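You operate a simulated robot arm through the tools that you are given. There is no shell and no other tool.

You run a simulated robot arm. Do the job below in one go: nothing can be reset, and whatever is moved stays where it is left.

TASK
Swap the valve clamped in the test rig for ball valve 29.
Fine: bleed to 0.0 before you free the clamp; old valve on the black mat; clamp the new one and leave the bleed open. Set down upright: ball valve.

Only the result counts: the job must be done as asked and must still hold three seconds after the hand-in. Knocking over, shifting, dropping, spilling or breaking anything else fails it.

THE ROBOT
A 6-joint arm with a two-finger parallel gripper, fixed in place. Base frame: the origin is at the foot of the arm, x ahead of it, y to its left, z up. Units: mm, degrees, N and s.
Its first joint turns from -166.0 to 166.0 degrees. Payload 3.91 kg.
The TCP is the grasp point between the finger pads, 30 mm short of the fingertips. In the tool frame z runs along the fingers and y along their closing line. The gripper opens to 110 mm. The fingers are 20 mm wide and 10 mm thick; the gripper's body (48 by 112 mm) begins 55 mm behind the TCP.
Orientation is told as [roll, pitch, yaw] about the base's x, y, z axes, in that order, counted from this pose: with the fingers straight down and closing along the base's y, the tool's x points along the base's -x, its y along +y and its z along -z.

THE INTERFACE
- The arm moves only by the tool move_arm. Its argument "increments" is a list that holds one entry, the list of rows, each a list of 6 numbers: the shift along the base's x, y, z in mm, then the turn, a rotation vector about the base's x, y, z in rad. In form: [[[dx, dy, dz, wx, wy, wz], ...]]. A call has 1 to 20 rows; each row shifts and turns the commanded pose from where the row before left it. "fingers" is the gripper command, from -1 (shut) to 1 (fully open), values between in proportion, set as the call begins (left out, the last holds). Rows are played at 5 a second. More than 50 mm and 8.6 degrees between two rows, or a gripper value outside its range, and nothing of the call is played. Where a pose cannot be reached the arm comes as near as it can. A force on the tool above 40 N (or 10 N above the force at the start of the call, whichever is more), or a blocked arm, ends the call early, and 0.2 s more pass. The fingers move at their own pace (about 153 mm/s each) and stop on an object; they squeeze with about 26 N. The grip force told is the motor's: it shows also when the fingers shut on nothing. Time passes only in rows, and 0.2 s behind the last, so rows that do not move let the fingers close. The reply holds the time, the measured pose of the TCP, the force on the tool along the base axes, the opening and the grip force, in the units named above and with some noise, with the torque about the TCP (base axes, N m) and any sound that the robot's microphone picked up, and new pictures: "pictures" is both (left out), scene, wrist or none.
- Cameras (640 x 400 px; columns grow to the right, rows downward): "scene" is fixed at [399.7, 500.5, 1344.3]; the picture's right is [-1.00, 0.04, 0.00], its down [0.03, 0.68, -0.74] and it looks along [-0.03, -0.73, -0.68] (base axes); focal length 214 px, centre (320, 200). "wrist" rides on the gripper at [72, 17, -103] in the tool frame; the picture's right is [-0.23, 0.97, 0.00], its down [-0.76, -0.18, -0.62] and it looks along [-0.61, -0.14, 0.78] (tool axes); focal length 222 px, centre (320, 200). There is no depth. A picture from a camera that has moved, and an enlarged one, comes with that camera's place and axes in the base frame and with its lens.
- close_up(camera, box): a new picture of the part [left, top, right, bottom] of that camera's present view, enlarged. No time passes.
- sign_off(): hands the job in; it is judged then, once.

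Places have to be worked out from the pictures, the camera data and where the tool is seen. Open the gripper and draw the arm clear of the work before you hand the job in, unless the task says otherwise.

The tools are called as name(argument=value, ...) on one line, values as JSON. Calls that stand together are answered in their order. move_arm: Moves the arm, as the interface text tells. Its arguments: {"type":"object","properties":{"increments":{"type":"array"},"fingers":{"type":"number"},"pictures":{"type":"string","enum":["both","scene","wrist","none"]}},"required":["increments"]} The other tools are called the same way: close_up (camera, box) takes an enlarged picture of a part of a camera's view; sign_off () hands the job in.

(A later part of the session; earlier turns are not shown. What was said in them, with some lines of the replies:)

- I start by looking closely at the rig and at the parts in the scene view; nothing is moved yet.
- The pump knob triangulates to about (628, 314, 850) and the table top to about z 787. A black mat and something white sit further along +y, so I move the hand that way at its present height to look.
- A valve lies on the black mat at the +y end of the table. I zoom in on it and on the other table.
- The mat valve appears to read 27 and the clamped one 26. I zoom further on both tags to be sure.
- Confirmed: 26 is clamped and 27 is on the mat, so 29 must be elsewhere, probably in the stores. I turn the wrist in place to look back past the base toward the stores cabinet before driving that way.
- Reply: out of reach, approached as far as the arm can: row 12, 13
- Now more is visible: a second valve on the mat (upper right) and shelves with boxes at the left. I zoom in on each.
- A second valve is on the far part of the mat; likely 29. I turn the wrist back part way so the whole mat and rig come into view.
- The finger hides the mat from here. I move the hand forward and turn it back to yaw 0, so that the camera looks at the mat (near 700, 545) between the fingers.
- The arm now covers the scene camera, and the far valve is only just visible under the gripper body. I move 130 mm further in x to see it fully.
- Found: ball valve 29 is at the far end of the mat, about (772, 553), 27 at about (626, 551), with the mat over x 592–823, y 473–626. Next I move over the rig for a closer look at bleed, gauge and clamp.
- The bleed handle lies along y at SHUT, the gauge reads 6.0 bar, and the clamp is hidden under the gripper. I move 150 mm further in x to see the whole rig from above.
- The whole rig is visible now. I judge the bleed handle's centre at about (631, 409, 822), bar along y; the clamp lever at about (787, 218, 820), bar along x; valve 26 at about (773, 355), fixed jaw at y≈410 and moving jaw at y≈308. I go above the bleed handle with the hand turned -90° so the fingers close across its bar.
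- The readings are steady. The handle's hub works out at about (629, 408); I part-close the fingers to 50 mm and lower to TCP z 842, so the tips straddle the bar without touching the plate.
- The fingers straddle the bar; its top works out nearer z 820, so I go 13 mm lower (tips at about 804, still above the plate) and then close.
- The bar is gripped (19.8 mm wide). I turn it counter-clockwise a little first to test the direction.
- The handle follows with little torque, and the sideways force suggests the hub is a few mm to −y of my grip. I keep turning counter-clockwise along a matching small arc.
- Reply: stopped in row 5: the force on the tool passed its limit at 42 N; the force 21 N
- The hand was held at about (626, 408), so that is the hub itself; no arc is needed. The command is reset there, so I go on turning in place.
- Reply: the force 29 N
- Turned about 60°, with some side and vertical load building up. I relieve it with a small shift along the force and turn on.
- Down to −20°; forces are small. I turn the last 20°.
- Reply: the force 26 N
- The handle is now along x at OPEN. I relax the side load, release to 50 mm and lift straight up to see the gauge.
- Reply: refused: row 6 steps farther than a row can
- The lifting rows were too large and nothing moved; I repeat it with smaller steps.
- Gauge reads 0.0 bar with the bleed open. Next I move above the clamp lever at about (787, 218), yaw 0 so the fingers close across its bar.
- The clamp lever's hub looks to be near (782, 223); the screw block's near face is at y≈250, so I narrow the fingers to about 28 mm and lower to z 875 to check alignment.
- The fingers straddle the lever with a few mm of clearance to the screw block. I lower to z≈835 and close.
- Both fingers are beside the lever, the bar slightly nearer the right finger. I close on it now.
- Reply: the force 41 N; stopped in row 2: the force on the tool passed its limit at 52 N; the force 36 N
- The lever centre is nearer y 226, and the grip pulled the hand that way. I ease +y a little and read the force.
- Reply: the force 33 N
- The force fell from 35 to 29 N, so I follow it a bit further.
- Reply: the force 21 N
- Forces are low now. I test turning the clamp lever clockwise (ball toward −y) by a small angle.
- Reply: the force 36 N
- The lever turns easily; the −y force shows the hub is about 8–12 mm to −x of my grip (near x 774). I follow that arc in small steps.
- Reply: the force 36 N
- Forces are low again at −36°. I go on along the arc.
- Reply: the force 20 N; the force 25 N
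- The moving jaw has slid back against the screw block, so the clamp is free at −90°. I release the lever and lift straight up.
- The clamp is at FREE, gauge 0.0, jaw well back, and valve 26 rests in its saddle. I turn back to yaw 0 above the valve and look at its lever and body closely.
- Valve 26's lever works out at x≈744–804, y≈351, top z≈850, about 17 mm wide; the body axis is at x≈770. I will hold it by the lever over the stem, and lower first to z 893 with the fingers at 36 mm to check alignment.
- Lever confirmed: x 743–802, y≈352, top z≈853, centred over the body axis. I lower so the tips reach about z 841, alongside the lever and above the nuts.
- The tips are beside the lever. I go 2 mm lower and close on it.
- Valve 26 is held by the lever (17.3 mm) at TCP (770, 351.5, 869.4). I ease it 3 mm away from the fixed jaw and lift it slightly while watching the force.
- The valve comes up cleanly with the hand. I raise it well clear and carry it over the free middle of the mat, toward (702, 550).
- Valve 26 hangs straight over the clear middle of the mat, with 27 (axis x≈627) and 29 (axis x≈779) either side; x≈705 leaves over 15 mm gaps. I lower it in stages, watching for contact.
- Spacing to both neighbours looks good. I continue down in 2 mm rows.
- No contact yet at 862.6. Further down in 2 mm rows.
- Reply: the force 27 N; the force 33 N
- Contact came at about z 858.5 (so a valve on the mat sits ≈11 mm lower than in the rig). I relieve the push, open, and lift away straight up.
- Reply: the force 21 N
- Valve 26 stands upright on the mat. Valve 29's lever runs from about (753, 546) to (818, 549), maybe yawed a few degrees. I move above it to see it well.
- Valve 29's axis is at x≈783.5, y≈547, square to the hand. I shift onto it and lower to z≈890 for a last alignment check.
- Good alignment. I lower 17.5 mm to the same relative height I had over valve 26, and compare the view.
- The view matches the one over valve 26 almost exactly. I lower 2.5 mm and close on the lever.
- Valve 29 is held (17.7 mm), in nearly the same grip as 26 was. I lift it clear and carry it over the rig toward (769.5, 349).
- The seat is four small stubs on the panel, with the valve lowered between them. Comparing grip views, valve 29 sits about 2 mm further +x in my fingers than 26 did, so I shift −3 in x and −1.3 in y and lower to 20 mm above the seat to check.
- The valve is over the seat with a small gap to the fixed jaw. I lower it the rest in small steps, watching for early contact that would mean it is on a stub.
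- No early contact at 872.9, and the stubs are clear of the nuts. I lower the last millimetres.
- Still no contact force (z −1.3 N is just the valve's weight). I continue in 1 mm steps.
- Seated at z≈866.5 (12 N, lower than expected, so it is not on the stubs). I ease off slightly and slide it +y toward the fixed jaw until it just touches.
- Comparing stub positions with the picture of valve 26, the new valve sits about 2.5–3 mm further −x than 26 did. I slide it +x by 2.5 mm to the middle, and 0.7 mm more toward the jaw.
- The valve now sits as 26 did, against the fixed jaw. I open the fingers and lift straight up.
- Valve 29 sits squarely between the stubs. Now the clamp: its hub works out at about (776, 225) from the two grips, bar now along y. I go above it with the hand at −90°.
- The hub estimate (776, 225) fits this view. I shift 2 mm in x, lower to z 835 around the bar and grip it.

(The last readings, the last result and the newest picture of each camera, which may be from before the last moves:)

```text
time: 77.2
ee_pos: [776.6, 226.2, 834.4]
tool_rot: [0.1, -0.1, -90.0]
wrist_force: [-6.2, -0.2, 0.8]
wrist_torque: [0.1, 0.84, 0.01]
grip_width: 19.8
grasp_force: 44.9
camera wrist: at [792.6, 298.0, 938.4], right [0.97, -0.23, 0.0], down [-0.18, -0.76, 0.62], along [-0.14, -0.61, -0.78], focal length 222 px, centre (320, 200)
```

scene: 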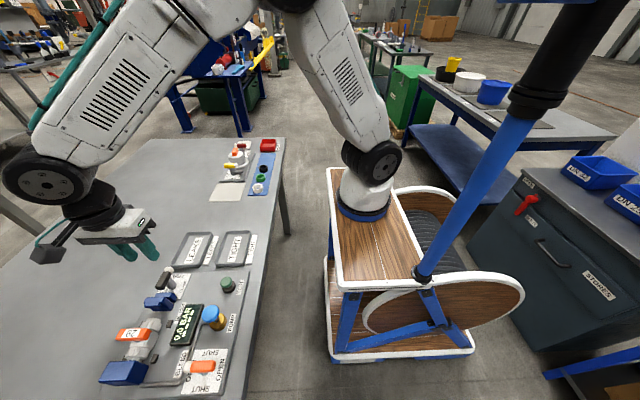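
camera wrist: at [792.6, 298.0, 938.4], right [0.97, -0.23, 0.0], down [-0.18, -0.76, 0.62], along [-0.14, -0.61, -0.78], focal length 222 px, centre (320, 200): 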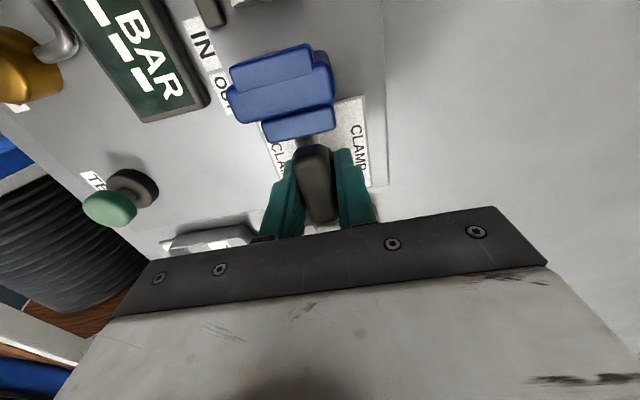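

Gripped at the hub with low forces. I turn the lever counter-clockwise toward CLAMP in small steps, watching the load.

move_arm(increments=[[[-0.4, 0, 0, 0, 0, 0.1], [0, 0, 0, 0, 0, 0.1], [0, 0, 0, 0, 0, 0.1], [0, 0, 0, 0, 0, 0]]], pictures="none")

```text
time: 78.2
ee_pos: [775.3, 226.1, 833.8]
tool_rot: [0.2, -0.1, -72.7]
wrist_force: [-10.0, 0.3, 13.0]
wrist_torque: [-0.66, 0.77, -0.02]
grip_width: 20.1
grasp_force: 44.7
```

move_arm(increments=[[[-0.5, 0, 0.5, 0, 0, 0.1], [0, 0, 0, 0, 0, 0.1], [0, 0, 0, 0, 0, 0.1], [0, 0, 0, 0, 0, 0]]], pictures="none")

```text
time: 79.2
ee_pos: [776.0, 225.6, 834.4]
tool_rot: [0.3, -0.1, -55.4]
wrist_force: [-2.8, 4.9, -3.2]
wrist_torque: [-0.17, 0.72, 0.01]
grip_width: 20.0
grasp_force: 45.3
```

move_arm(increments=[[[0, 0, 0, 0, 0, 0.1], [0, 0, 0, 0, 0, 0.1], [0, 0, 0, 0, 0, 0.1], [0, 0, 0, 0, 0, 0]]], pictures="none")

move_arm(increments=[[[0, 0, 0, 0, 0, 0.1], [0, 0, 0, 0, 0, 0.1], [0, 0, 0, 0, 0, 0]]], pictures="both")

```text
time: 80.2
ee_pos: [776.1, 225.3, 834.8]
tool_rot: [0.1, -0.2, -38.3]
wrist_force: [-1.5, 7.3, -9.9]
wrist_torque: [-0.79, 0.04, 0.02]
grip_width: 19.7
grasp_force: 45.5
```

```text
time: 81.0
ee_pos: [775.1, 225.8, 834.1]
tool_rot: [0.1, 0.0, -26.9]
wrist_force: [-5.5, 7.3, -16.5]
wrist_torque: [-0.85, -0.33, 0.01]
grip_width: 19.8
grasp_force: 45.1
camera wrist: at [718.2, 272.5, 938.5], right [0.64, 0.77, 0.0], down [0.6, -0.5, 0.62], along [0.48, -0.4, -0.78], focal length 222 px, centre (320, 200)
```

scene: 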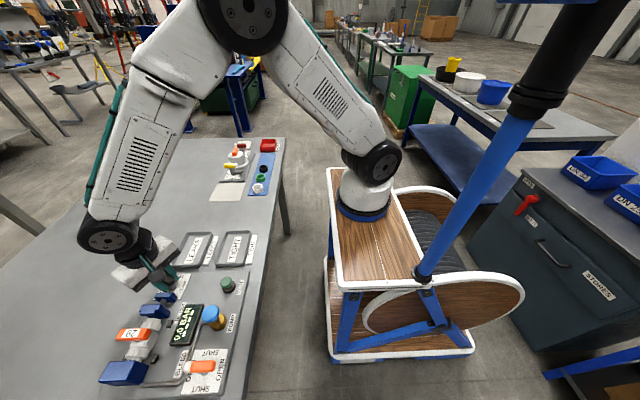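
wrist: 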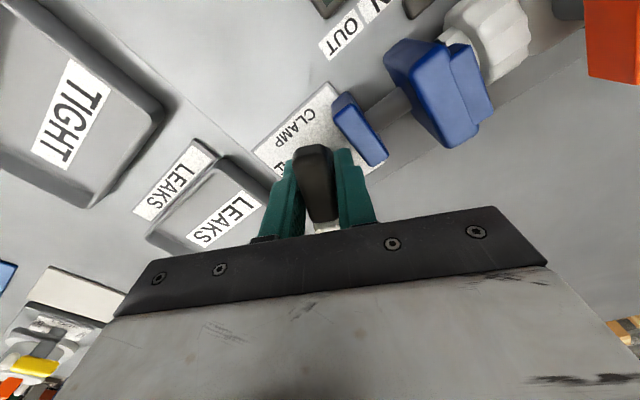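

The jaw is moving up to the valve. I ease the vertical load and turn the last 27°.

move_arm(increments=[[[-0.2, 0.3, -0.6, 0, 0, 0.1], [0, 0, 0, 0, 0, 0.1], [0, 0, 0, 0, 0, 0.1], [0, 0, 0, 0, 0, 0]]], pictures="none")

move_arm(increments=[[[0, 0, 0, 0, 0, 0.08], [0, 0, 0, 0, 0, 0.09], [0, 0, 0, 0, 0, 0]]], pictures="both")

close_up(camera="wrist", box=[240, 60, 460, 230])

close_up(camera="scene", box=[80, 250, 240, 390])

```text
time: 82.0
ee_pos: [774.7, 225.4, 834.8]
tool_rot: [0.1, -0.1, -9.7]
wrist_force: [-11.0, 1.7, -11.5]
wrist_torque: [-0.74, -0.02, 0.02]
grip_width: 19.7
grasp_force: 44.8
```

```text
time: 82.8
ee_pos: [775.2, 225.1, 834.3]
tool_rot: [0.0, -0.1, 0.1]
wrist_force: [-15.6, -5.2, -5.5]
wrist_torque: [-0.84, 0.4, 0.02]
grip_width: 19.9
grasp_force: 45.2
camera wrist: at [702.8, 241.1, 938.5], right [0.23, 0.97, 0.0], down [0.76, -0.18, 0.62], along [0.61, -0.14, -0.78], focal length 222 px, centre (320, 200)
```

scene: 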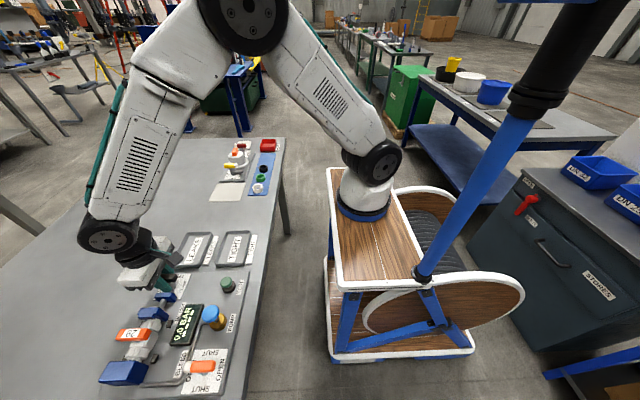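
wrist: 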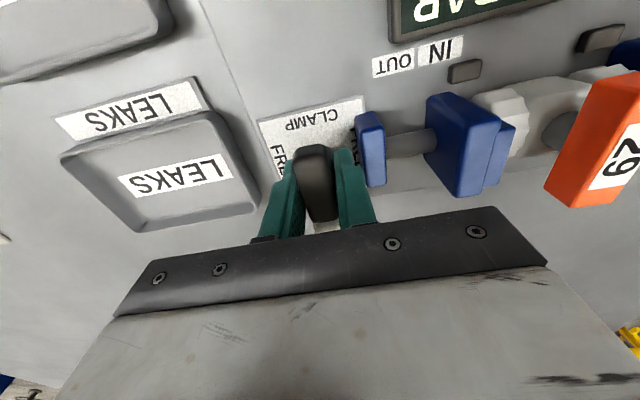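

```text
2.35 times, centred on (350, 145) of wrist
camera zoom: at [702.8, 241.1, 938.5], right [0.23, 0.97, 0.0], down [0.76, -0.18, 0.62], along [0.61, -0.14, -0.78], focal length 523 px, centre (249, 329)
```

zoom: 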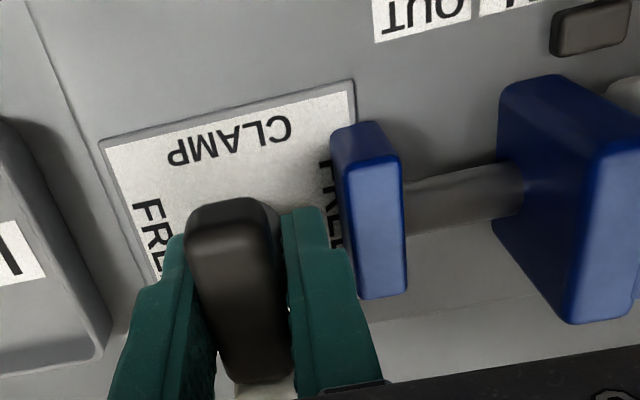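

```text
2.86 times, centred on (160, 320) of scene
camera zoom: at [399.7, 500.5, 1344.3], right [-1.0, 0.04, 0.0], down [0.03, 0.68, -0.74], along [-0.03, -0.73, -0.68], focal length 613 px, centre (777, -143)
```

zoom: 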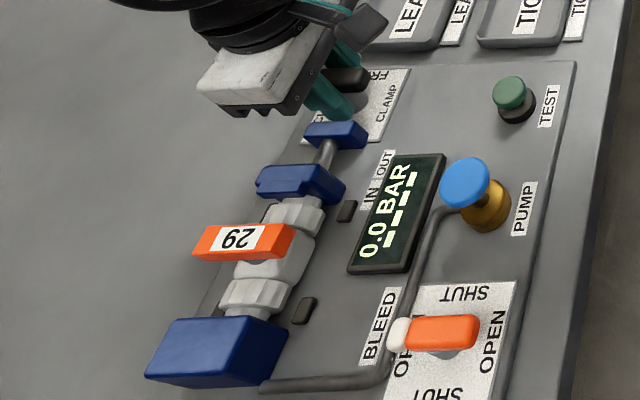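

The jaw has closed on valve 29 and the lever is at CLAMP. I nudge it 1° more, ease the side force, and open just a few mm because the screw block is close, then lift.

move_arm(increments=[[[-0.6, -0.2, -0.2, 0, 0, 0.02], [0, 0, 0, 0, 0, 0]]], pictures="none")

move_arm(increments=[[[0, 0, 0, 0, 0, 0], [0, 0, 0, 0, 0, 0]]], fingers=-0.57, pictures="wrist")

close_up(camera="wrist", box=[240, 60, 460, 230])

```text
time: 83.4
ee_pos: [774.8, 224.3, 834.6]
tool_rot: [0.3, -0.1, 1.3]
wrist_force: [-8.7, -1.1, -3.1]
wrist_torque: [-0.77, 0.78, -0.29]
grip_width: 19.6
grasp_force: 44.5
```

```text
time: 84.0
ee_pos: [775.2, 225.4, 833.8]
tool_rot: [0.1, -0.2, 1.3]
wrist_force: [-1.0, -0.5, -0.6]
wrist_torque: [0.01, 0.02, -0.03]
grip_width: 23.8
grasp_force: 0.0
camera wrist: at [702.5, 239.5, 938.4], right [0.21, 0.98, 0.0], down [0.76, -0.16, 0.62], along [0.61, -0.13, -0.78], focal length 222 px, centre (320, 200)
```

wrist: 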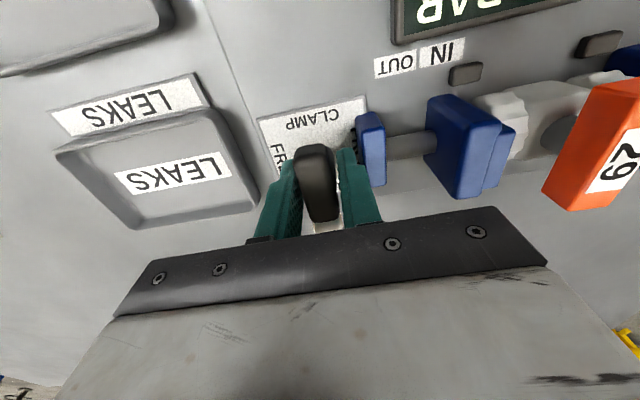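

```text
2.35 times, centred on (350, 145) of wrist
camera zoom: at [702.5, 239.5, 938.4], right [0.21, 0.98, 0.0], down [0.76, -0.16, 0.62], along [0.61, -0.13, -0.78], focal length 523 px, centre (249, 329)
```

zoom: 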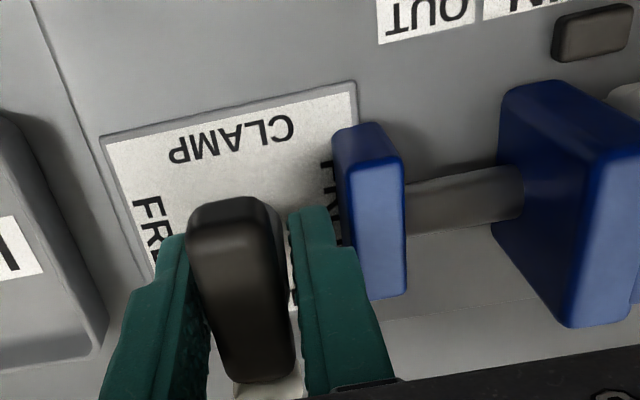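

The end stop was felt (torque −0.29 N·m), so the clamp is fully home; the fingers are free of lever and block. I lift straight up and withdraw, then inspect everything.

move_arm(increments=[[[0, 0, 10, 0, 0, 0], [0, 0, 15, 0, 0, 0], [0, 0, 25, 0, 0, 0], [0, 0, 40, 0, 0, 0], [0, 0, 40, 0, 0, 0], [-25, 0, 40, 0, 0, 0], [-45, 0, 15, 0, 0, 0], [-45, 0, 0, 0, 0, 0], [0, 0, 0, 0, 0, 0]]])

close_up(camera="scene", box=[80, 250, 240, 390])

close_up(camera="wrist", box=[200, 20, 480, 230])

```text
time: 86.0
ee_pos: [661.0, 224.9, 1018.5]
tool_rot: [0.2, 0.0, 1.2]
wrist_force: [-0.2, -0.3, 0.5]
wrist_torque: [0.01, 0.01, 0.02]
grip_width: 23.8
grasp_force: 0.1
camera wrist: at [588.1, 239.6, 1122.5], right [0.21, 0.98, 0.0], down [0.76, -0.16, 0.62], along [0.61, -0.13, -0.78], focal length 222 px, centre (320, 200)
```

scene: 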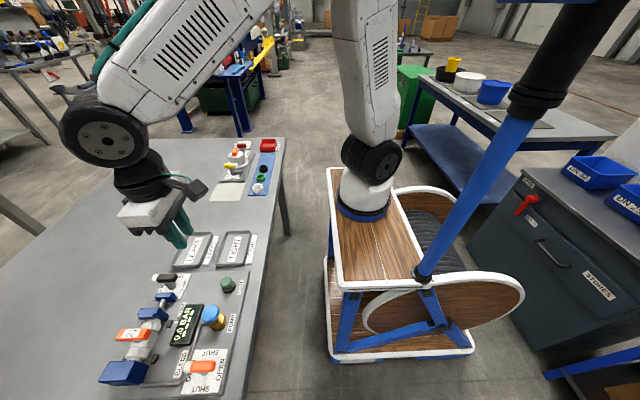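
wrist: 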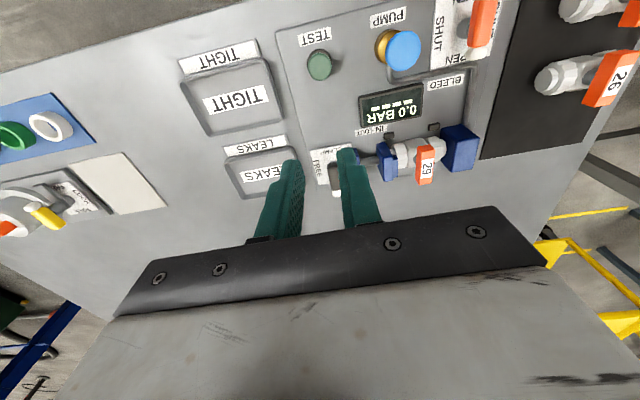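

```text
2.86 times, centred on (160, 320) of scene
camera zoom: at [399.7, 500.5, 1344.3], right [-1.0, 0.04, 0.0], down [0.03, 0.68, -0.74], along [-0.03, -0.73, -0.68], focal length 613 px, centre (777, -143)
```

zoom: 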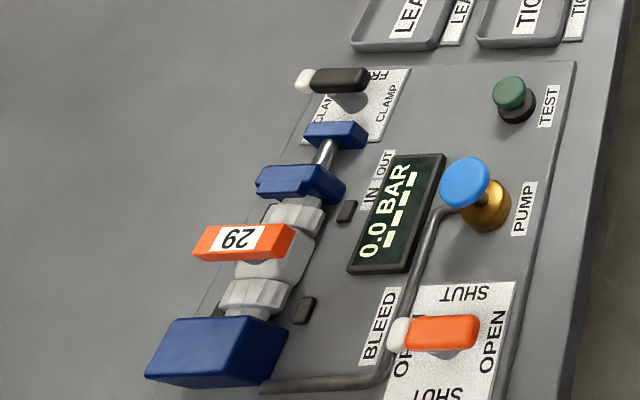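

```text
1.90 times, centred on (340, 125) of wrist
camera zoom: at [588.1, 239.6, 1122.5], right [0.21, 0.98, 0.0], down [0.76, -0.16, 0.62], along [0.61, -0.13, -0.78], focal length 423 px, centre (282, 343)
```

zoom: 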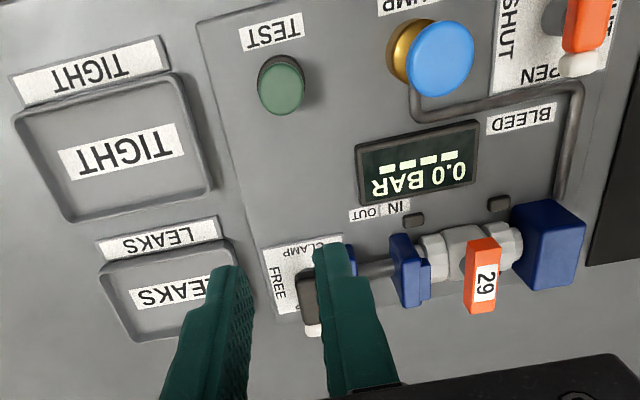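

Valve 29 is clamped, gauge 0.0, bleed at OPEN, lever at CLAMP. I open the gripper fully, draw the arm back toward its starting region and take a last look at the mat.

move_arm(increments=[[[-30, 25, 20, 0, 0, 0], [-30, 25, 20, 0, 0, 0], [-30, 30, 15, 0, 0, 0], [-30, 30, 10, 0, 0, 0], [-25, 35, 5, 0, 0, 0], [-25, 40, 5, 0, 0, 0], [-10, 45, 0, 0, 0, 0], [0, 45, 0, 0, 0, 0], [0, 0, 0, 0, 0, 0]]], fingers=1)

close_up(camera="wrist", box=[200, 60, 440, 240])

close_up(camera="scene", box=[80, 250, 240, 390])

```text
time: 88.0
ee_pos: [483.0, 499.2, 1097.0]
tool_rot: [0.3, -0.1, 1.2]
wrist_force: [1.1, 1.2, 0.4]
wrist_torque: [-0.01, 0.01, -0.03]
grip_width: 110.1
grasp_force: 0.0
camera wrist: at [409.9, 514.8, 1200.9], right [0.21, 0.98, 0.0], down [0.76, -0.16, 0.62], along [0.61, -0.13, -0.78], focal length 222 px, centre (320, 200)
```

scene: 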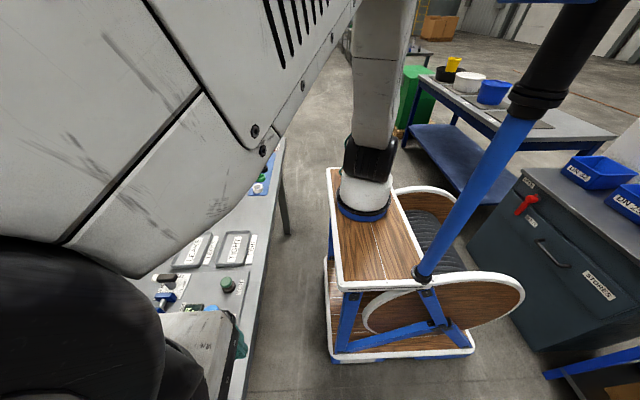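
wrist: 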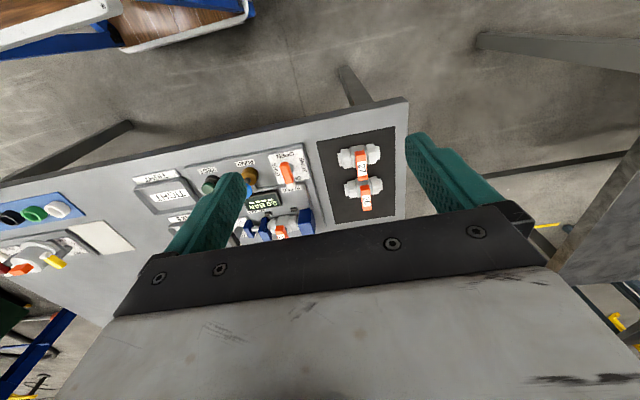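

```text
2.22 times, centred on (320, 150) of wrist
camera zoom: at [409.9, 514.8, 1200.9], right [0.21, 0.98, 0.0], down [0.76, -0.16, 0.62], along [0.61, -0.13, -0.78], focal length 494 px, centre (320, 311)
```

zoom: 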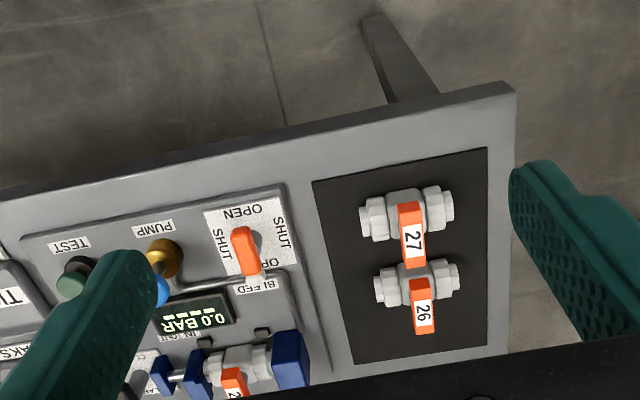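

```text
2.86 times, centred on (160, 320) of scene
camera zoom: at [399.7, 500.5, 1344.3], right [-1.0, 0.04, 0.0], down [0.03, 0.68, -0.74], along [-0.03, -0.73, -0.68], focal length 613 px, centre (777, -143)
```

zoom: 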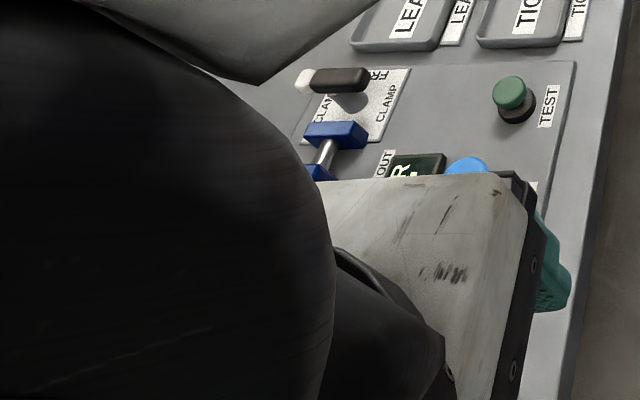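

Both 27 (untouched) and 26 stand upright on the mat, valve 29 is clamped, the bleed is open at 0.0 bar, and the open gripper is well clear. I hand the job in.

sign_off()

```text
The job is handed in.
```

Ball valve 29 is now clamped in the test rig and the job is handed in.

- **Bleed:** I opened it and the gauge read 0.0 bar before I freed the clamp. It is still open.
- **Old valve:** Valve 26 stands upright in the middle of the black mat. Valve 27, which was already there, looks undisturbed.
- **New valve:** Valve 29 sits where 26 did, and I turned the clamp lever to CLAMP until it met its end stop.
- **Arm:** The gripper is open and drawn back clear of the table.

I set valve 26 down about 3 mm harder than needed. The gripper slid a little on its lever, but the valve stayed upright and in place.
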